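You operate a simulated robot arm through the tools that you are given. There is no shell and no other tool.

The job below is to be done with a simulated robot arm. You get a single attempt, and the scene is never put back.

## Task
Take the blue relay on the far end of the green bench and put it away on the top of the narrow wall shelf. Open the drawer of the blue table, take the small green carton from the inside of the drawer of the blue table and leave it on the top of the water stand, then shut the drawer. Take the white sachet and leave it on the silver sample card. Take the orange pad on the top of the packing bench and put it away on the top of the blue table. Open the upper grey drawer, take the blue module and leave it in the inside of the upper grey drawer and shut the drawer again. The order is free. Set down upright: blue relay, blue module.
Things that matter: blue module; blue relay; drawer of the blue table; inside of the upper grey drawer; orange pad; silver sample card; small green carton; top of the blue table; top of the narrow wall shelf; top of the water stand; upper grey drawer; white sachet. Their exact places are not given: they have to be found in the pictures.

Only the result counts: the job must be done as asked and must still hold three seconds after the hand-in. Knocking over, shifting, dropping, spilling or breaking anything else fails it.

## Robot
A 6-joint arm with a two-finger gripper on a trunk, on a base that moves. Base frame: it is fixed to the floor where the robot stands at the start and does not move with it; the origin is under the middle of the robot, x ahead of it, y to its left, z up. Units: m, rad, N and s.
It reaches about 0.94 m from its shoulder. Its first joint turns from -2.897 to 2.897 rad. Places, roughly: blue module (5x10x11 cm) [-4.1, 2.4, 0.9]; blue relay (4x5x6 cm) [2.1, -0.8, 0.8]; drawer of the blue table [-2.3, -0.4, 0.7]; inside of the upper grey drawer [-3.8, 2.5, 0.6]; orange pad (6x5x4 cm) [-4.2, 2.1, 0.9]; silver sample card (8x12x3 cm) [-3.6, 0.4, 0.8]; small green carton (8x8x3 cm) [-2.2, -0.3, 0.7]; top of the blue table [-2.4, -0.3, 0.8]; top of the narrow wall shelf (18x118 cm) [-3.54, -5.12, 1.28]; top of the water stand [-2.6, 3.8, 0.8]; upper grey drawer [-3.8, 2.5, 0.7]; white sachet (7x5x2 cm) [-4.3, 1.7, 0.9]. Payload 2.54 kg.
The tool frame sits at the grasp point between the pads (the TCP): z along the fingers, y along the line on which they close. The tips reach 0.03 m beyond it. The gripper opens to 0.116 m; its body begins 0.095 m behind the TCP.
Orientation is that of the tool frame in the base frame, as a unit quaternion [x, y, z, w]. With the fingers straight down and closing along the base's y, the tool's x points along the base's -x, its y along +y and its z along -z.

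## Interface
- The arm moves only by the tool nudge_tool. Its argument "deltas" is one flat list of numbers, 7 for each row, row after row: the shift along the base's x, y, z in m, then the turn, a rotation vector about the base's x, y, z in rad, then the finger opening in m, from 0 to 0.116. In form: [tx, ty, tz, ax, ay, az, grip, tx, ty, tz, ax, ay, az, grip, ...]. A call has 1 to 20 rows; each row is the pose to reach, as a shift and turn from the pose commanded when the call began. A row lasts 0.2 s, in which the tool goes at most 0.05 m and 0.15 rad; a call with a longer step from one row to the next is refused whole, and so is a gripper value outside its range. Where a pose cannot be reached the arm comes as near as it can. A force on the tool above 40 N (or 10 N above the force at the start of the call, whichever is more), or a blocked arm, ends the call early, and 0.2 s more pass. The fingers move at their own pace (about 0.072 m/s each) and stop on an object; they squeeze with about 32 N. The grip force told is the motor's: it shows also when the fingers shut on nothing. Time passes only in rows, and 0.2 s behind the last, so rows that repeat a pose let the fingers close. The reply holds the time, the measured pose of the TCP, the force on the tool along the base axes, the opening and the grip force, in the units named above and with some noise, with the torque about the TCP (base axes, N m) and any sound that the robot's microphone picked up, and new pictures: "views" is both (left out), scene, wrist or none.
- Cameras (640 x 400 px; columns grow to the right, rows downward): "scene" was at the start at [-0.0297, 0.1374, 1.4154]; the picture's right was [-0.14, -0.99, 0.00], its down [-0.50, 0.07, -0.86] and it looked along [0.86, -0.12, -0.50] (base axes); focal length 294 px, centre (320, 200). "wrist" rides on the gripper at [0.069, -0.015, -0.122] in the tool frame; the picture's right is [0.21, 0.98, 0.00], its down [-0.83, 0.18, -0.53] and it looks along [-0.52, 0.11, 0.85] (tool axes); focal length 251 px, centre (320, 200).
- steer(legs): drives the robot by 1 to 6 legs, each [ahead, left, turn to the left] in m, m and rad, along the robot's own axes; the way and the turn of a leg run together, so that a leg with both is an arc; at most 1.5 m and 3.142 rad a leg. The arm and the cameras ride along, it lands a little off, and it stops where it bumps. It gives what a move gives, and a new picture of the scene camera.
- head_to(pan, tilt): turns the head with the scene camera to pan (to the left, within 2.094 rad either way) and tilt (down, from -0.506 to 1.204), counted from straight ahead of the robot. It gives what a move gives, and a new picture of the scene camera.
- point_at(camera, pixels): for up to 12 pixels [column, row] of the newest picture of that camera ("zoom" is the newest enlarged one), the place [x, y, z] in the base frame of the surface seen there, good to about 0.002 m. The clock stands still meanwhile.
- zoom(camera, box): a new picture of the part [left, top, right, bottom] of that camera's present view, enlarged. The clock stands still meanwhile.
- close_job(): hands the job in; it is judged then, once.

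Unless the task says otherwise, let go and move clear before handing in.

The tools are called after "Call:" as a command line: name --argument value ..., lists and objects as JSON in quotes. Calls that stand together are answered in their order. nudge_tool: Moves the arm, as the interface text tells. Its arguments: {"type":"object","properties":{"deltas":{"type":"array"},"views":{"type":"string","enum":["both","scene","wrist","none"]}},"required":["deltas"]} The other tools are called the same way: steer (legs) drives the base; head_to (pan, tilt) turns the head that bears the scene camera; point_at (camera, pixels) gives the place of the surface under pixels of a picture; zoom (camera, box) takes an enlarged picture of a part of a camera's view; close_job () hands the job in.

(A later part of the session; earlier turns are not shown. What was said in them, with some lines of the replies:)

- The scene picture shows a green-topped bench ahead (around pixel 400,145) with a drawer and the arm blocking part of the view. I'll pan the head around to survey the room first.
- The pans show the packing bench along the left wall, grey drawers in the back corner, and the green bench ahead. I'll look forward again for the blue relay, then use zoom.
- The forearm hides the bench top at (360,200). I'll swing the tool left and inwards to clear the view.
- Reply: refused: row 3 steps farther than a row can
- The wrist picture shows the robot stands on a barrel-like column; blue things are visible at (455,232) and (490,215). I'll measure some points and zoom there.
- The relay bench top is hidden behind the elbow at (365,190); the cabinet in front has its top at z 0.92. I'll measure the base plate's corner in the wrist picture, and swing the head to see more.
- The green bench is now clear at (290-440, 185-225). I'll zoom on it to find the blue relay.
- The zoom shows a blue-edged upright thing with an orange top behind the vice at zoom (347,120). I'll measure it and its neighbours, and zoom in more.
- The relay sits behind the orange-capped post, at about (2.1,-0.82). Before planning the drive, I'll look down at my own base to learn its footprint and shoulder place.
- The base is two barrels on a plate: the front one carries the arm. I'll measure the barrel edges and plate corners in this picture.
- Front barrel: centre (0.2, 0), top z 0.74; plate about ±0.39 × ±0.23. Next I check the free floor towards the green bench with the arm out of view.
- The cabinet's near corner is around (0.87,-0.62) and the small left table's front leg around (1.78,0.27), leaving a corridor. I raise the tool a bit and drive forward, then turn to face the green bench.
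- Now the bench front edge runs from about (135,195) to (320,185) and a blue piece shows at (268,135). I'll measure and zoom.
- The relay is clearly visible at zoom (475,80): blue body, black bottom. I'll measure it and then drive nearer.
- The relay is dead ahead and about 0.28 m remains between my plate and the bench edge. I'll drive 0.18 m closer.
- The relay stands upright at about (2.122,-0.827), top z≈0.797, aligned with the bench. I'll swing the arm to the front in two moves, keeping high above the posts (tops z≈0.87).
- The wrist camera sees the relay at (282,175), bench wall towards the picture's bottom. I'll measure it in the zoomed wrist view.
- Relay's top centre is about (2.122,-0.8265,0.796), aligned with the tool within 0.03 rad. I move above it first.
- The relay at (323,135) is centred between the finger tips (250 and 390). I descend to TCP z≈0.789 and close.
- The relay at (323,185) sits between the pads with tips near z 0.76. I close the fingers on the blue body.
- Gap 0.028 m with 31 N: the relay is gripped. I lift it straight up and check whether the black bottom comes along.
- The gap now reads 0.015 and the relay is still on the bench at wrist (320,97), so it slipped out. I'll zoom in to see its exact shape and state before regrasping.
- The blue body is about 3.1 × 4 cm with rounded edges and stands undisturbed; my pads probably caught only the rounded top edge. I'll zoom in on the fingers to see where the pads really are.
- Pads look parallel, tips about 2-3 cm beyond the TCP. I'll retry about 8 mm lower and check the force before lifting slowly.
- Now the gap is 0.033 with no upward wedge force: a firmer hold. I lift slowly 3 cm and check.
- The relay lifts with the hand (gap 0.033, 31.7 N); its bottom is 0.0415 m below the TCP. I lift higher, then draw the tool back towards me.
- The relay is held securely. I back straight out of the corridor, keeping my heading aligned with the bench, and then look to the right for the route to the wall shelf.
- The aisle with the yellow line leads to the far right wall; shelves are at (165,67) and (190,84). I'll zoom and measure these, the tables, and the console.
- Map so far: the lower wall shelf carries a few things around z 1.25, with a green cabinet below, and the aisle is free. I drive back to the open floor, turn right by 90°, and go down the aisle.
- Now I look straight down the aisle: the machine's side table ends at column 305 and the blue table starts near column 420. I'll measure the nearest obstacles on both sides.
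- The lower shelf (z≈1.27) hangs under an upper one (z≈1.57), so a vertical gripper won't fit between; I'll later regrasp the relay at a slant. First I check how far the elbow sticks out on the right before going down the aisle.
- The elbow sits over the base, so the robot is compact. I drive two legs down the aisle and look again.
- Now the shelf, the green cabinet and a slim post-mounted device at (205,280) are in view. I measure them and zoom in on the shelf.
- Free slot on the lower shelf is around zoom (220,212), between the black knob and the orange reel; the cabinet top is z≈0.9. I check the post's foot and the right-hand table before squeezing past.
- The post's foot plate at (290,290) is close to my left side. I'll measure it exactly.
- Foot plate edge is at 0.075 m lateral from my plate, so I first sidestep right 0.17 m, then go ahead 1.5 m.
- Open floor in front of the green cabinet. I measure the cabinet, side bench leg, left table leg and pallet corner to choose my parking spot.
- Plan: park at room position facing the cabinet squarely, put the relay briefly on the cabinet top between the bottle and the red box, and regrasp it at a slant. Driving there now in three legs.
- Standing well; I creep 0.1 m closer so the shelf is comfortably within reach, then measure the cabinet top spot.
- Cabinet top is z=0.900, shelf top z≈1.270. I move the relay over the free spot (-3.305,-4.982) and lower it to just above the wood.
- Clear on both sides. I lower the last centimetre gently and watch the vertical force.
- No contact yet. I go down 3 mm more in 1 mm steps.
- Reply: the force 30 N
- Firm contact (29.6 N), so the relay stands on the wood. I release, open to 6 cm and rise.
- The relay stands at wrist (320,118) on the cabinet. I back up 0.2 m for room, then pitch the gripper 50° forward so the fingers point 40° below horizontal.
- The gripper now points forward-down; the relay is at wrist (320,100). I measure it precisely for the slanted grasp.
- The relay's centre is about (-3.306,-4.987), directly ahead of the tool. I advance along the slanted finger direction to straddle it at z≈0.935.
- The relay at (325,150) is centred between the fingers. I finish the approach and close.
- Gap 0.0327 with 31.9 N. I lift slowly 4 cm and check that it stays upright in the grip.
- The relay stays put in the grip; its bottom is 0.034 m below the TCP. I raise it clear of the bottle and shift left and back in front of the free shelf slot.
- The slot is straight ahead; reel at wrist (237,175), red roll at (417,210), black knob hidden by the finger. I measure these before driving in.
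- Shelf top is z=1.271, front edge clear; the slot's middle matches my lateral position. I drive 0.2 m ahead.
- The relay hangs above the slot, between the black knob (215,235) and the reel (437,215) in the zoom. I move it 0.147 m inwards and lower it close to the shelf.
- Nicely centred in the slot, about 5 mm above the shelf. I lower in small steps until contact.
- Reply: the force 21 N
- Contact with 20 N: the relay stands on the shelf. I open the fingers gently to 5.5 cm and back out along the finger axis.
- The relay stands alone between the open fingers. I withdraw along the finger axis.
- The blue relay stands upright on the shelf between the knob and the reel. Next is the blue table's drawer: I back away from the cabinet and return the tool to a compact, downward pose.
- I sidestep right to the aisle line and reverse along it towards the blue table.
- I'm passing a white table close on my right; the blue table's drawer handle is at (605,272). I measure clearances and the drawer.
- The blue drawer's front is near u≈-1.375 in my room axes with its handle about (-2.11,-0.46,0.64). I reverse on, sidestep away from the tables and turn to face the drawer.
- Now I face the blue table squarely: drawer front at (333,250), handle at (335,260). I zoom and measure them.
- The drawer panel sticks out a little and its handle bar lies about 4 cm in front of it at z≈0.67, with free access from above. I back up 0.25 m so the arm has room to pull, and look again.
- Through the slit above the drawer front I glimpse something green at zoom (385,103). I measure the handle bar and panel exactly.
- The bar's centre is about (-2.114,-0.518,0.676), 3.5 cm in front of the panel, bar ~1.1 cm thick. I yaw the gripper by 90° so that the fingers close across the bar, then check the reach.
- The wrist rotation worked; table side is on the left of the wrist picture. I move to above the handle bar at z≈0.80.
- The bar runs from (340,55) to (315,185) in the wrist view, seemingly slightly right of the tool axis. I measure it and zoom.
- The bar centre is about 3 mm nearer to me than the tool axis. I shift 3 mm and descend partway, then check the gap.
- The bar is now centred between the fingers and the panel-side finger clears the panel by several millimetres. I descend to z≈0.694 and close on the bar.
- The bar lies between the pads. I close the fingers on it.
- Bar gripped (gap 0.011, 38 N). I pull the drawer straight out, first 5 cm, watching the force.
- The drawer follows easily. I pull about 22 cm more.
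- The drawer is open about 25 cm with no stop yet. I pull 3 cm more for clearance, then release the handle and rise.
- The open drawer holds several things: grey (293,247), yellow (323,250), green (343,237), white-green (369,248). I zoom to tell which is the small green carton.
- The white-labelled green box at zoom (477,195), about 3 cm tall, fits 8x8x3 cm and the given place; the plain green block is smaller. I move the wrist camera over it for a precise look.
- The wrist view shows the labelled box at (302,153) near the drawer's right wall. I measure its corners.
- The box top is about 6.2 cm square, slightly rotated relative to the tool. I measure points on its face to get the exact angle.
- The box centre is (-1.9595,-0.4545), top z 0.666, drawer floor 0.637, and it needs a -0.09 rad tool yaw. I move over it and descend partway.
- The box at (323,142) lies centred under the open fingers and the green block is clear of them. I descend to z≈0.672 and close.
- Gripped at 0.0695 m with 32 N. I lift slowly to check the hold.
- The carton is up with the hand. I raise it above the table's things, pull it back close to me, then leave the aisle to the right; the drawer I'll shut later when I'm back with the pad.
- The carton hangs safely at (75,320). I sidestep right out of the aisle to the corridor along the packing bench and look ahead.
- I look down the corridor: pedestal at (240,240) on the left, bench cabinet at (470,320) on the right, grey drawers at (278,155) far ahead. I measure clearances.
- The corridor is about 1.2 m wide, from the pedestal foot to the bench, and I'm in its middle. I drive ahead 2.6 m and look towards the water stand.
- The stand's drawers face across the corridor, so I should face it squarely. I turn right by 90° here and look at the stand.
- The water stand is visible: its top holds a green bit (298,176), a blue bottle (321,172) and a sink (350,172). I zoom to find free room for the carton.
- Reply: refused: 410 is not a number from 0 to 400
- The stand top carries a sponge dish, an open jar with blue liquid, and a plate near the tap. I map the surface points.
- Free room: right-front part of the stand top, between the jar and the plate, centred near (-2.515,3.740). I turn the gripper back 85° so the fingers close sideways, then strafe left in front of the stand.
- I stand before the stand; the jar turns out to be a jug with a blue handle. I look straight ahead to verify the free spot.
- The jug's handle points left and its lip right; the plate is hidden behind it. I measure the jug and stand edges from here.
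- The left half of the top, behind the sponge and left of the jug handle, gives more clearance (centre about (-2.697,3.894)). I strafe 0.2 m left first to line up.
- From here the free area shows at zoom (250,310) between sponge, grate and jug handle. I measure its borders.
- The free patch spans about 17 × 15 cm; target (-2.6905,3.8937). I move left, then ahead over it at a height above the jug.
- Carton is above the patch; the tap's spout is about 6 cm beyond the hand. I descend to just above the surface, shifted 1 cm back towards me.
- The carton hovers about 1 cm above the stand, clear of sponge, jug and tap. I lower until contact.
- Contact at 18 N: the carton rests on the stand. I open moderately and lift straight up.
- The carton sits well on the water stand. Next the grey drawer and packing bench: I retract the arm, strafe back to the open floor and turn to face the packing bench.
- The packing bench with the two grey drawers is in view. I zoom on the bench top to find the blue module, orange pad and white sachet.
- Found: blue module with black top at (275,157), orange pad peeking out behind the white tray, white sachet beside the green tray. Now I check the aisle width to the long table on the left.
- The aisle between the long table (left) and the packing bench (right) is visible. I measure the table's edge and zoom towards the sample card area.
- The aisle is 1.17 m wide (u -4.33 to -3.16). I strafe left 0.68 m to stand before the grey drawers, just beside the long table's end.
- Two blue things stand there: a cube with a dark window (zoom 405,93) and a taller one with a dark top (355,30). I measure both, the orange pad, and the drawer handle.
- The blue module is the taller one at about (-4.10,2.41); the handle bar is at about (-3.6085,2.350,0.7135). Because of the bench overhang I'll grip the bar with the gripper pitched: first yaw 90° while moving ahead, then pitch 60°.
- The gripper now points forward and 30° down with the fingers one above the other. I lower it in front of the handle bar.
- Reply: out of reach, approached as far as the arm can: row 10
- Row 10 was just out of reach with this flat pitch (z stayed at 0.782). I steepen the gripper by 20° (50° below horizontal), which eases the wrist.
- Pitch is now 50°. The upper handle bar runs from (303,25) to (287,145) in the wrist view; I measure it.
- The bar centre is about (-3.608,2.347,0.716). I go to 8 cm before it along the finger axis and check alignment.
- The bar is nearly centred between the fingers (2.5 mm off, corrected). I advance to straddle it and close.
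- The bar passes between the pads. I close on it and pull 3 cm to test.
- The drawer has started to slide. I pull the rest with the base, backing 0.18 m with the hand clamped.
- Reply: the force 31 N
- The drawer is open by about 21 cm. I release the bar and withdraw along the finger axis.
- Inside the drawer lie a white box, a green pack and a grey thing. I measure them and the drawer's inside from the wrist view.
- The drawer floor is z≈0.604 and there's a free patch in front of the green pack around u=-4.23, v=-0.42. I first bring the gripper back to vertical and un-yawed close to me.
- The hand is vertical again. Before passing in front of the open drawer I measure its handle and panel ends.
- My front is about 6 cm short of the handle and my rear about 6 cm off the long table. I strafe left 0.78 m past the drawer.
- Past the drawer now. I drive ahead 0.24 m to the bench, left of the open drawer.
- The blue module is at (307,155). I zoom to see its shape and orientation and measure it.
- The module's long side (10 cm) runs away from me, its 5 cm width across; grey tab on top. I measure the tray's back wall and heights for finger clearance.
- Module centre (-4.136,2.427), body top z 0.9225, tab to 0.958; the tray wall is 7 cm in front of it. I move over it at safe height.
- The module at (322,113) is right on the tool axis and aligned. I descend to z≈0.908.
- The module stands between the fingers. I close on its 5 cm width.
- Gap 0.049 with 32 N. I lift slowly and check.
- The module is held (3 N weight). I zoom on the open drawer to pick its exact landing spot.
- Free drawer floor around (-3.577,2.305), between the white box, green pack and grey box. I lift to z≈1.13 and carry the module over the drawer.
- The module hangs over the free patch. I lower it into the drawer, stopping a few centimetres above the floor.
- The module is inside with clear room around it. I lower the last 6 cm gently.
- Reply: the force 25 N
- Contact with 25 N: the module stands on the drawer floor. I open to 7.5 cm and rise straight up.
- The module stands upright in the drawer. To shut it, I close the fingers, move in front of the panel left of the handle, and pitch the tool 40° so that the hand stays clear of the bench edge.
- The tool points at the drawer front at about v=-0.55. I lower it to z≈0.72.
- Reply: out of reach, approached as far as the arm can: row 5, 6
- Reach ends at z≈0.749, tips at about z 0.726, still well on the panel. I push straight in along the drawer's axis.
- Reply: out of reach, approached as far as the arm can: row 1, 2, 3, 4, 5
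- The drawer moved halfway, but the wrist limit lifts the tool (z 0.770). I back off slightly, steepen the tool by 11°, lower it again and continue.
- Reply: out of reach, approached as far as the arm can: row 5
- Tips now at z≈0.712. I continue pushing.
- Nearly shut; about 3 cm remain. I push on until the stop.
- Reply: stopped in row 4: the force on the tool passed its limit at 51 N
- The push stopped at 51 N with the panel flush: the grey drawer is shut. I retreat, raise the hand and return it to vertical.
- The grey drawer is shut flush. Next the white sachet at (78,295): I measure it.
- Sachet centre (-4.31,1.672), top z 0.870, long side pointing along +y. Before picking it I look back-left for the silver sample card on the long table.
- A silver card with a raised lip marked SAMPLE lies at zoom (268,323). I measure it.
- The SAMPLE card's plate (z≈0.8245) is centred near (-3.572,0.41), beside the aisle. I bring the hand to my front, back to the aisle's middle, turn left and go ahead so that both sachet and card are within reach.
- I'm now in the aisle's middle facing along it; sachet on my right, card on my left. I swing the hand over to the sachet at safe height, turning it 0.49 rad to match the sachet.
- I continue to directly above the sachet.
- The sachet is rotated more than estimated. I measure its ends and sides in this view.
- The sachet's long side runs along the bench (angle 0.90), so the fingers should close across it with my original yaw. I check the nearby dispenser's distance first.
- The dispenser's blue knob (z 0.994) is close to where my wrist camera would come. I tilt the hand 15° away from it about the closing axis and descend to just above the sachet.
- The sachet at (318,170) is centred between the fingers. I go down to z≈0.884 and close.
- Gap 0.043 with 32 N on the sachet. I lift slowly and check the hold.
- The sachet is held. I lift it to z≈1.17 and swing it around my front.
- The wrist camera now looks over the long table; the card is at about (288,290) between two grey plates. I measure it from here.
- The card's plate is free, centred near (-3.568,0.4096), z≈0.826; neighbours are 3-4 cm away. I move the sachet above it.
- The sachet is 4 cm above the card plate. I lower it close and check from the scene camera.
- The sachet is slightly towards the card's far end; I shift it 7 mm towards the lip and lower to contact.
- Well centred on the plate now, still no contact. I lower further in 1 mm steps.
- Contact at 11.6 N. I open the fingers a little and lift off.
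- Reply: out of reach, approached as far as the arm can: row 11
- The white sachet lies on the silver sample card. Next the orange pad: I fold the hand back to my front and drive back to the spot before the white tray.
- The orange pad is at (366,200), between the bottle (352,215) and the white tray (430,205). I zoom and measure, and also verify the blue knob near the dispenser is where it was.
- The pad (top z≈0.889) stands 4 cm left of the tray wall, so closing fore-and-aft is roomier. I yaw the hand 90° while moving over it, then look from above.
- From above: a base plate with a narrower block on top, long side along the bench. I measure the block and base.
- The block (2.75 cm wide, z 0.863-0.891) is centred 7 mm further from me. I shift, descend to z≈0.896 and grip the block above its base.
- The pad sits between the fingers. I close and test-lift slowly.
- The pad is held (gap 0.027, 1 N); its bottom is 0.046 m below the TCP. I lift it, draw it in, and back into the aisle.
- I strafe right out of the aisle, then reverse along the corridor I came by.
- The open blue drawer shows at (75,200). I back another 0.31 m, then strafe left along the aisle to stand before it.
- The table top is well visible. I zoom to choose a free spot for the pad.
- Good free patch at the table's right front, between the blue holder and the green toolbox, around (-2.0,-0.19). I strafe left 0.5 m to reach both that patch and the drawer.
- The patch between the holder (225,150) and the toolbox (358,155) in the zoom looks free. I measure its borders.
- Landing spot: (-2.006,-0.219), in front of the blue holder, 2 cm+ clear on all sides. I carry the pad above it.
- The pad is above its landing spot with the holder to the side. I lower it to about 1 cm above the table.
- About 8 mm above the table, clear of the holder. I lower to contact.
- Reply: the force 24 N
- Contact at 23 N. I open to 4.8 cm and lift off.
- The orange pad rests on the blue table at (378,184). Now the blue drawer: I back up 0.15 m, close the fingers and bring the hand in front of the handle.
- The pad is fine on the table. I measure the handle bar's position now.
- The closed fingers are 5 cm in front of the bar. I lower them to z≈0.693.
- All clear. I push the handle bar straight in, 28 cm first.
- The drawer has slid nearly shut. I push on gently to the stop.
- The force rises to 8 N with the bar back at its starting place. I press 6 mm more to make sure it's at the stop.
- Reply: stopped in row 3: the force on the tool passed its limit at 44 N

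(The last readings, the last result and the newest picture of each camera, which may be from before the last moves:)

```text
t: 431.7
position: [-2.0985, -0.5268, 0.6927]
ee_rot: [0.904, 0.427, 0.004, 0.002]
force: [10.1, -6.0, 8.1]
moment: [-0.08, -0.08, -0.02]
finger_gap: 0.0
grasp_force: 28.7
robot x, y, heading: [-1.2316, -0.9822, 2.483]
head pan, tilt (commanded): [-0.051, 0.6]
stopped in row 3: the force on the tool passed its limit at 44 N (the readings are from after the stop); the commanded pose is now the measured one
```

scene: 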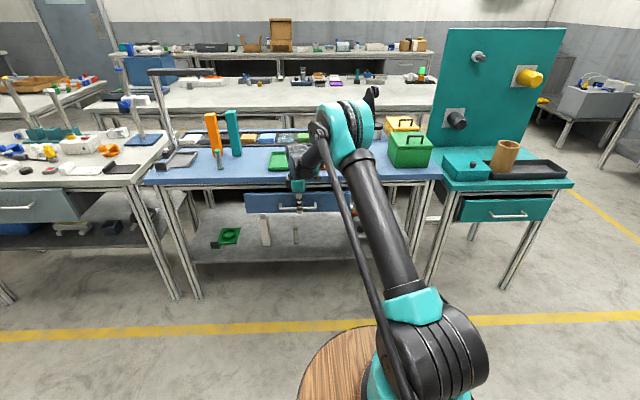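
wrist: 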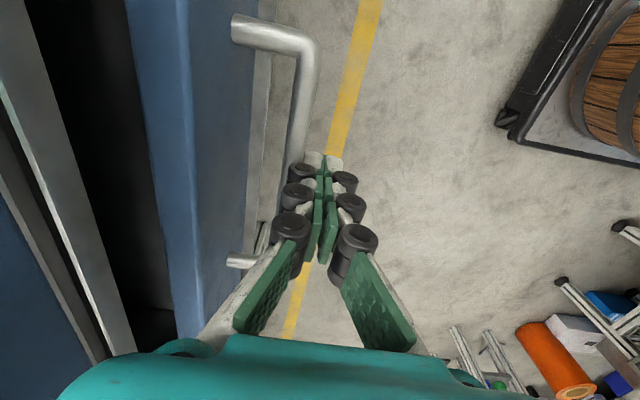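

The drawer is firmly at its stop (44 N). I back off the handle and raise the hand clear.

Call:
nudge_tool --deltas '[0.0234, -0.0187, 0, 0, 0, 0, 0.0, 0.0547, -0.0436, 0, 0, 0, 0, 0.0, 0.0782, -0.0623, 0.01, 0, 0, 0, 0.0, 0.1016, -0.081, 0.04, 0, 0, 0, 0.0, 0.1173, -0.0935, 0.08, 0, 0, 0, 0.0, 0.1251, -0.0997, 0.125, 0, 0, 0, 0.0, 0.1251, -0.0997, 0.17, 0, 0, 0, 0.02, 0.1251, -0.0997, 0.215, 0, 0, 0, 0.04, 0.1251, -0.0997, 0.26, 0, 0, 0, 0.04, 0.1251, -0.0997, 0.305, 0, 0, 0, 0.04, 0.1251, -0.0997, 0.35, 0, 0, 0, 0.04, 0.1251, -0.0997, 0.395, 0, 0, 0, 0.04]' --views "both"

Call:
zoom --camera "scene" --box '[200, 110, 460, 272]'

Call:
point_at --camera "scene" --pixels '[[298, 210], [298, 204], [260, 205], [369, 163], [369, 168]]'

```text
t: 434.3
position: [-1.9748, -0.6267, 1.0892]
ee_rot: [0.905, 0.426, 0.004, 0.001]
force: [-0.4, 0.1, 0.1]
moment: [0.01, -0.01, -0.01]
finger_gap: 0.0403
grasp_force: 0.1
robot x, y, heading: [-1.2305, -0.983, 2.476]
head pan, tilt (commanded): [-0.051, 0.6]
```

scene: 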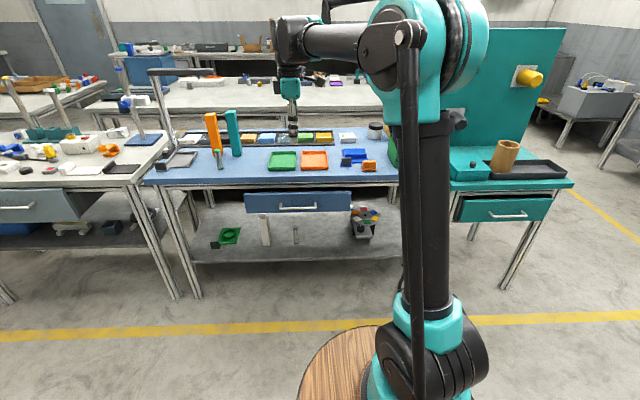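
wrist: 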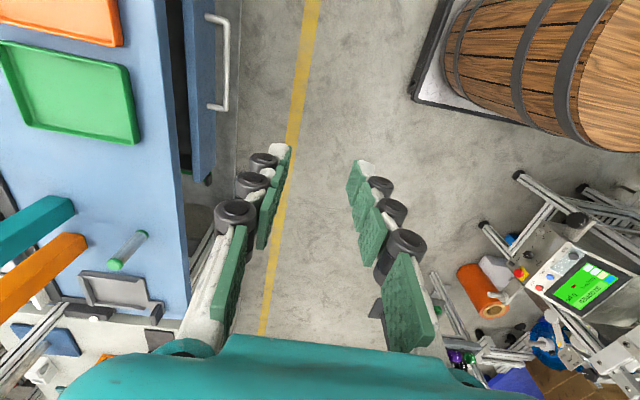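

```text
2.46 times, centred on (330, 191) of scene
```

zoom: 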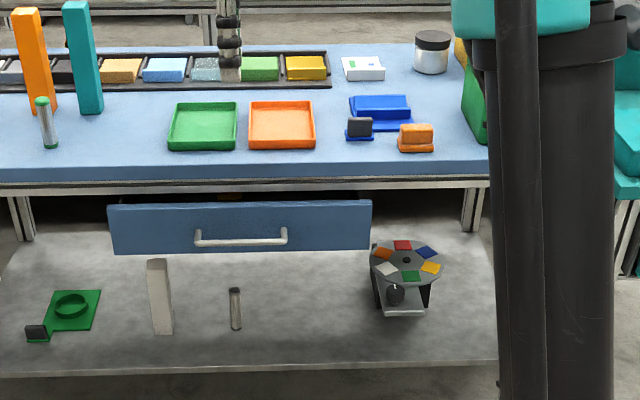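

```text
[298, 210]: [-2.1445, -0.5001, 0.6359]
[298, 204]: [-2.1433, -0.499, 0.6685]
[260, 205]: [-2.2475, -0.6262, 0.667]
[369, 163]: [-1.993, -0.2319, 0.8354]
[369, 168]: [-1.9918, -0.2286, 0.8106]
```

The blue drawer's panel is back at its starting place and the pad stands on the table. As a last check I look over to the wall shelf for the relay.

Call:
head_to --pan 1.79 --tilt 0.15

Call:
zoom --camera "scene" --box '[240, 120, 400, 220]'

```text
t: 436.1
position: [-1.9757, -0.6268, 1.0882]
ee_rot: [0.905, 0.426, 0.003, 0.001]
force: [0.9, 0.9, -0.2]
moment: [0.01, 0.0, 0.0]
finger_gap: 0.04
grasp_force: 0.1
robot x, y, heading: [-1.2293, -0.9819, 2.476]
head pan, tilt (commanded): [1.791, 0.15]
```

scene: 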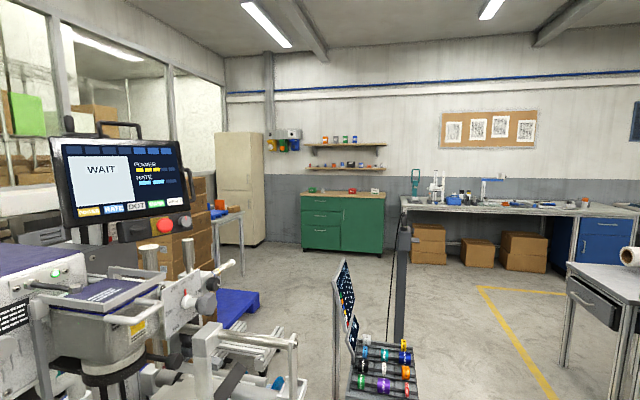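

```text
4.00 times, centred on (320, 170) of scene
```

zoom: 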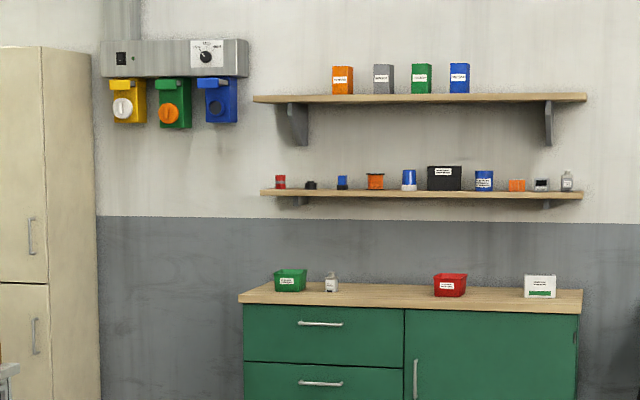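

The relay stands upright on the lower shelf at zoom (342,182), and every other part of the job was confirmed done when I left it. The hand is empty and clear, so I hand in the job.

Call:
close_job

```text
The job is handed in.
```

The last readings and pictures show all five parts of the job done, so I handed it in. The hand is empty and clear, and no verdict came back with the hand-in.

- **Blue relay:** it stands upright on the lower wall shelf, between the black knob and the orange reel. I saw it there again just before handing in. The first grasp slipped off and left it standing on the bench. I also set it down briefly on the green cabinet to change grip.
- **Small green carton:** I took the white-labelled green box, about 7 cm square and 3 cm high, because it fit the given size and place. A smaller plain green block in the same drawer I left alone. The carton sits on the water stand, behind the sponge and left of the jug.
- **Blue table drawer:** it is shut; I pushed it to its stop and the front is back where it started.
- **White sachet:** it lies on the silver card marked SAMPLE.
- **Orange pad:** it rests on the blue table, in front of the blue holder.
- **Blue module:** it was set down upright in the upper grey drawer, and the drawer is shut flush.

I did not reopen either drawer, so I can't confirm that the things inside stayed exactly in place when I pushed them shut. I saw nothing else knocked over or moved.
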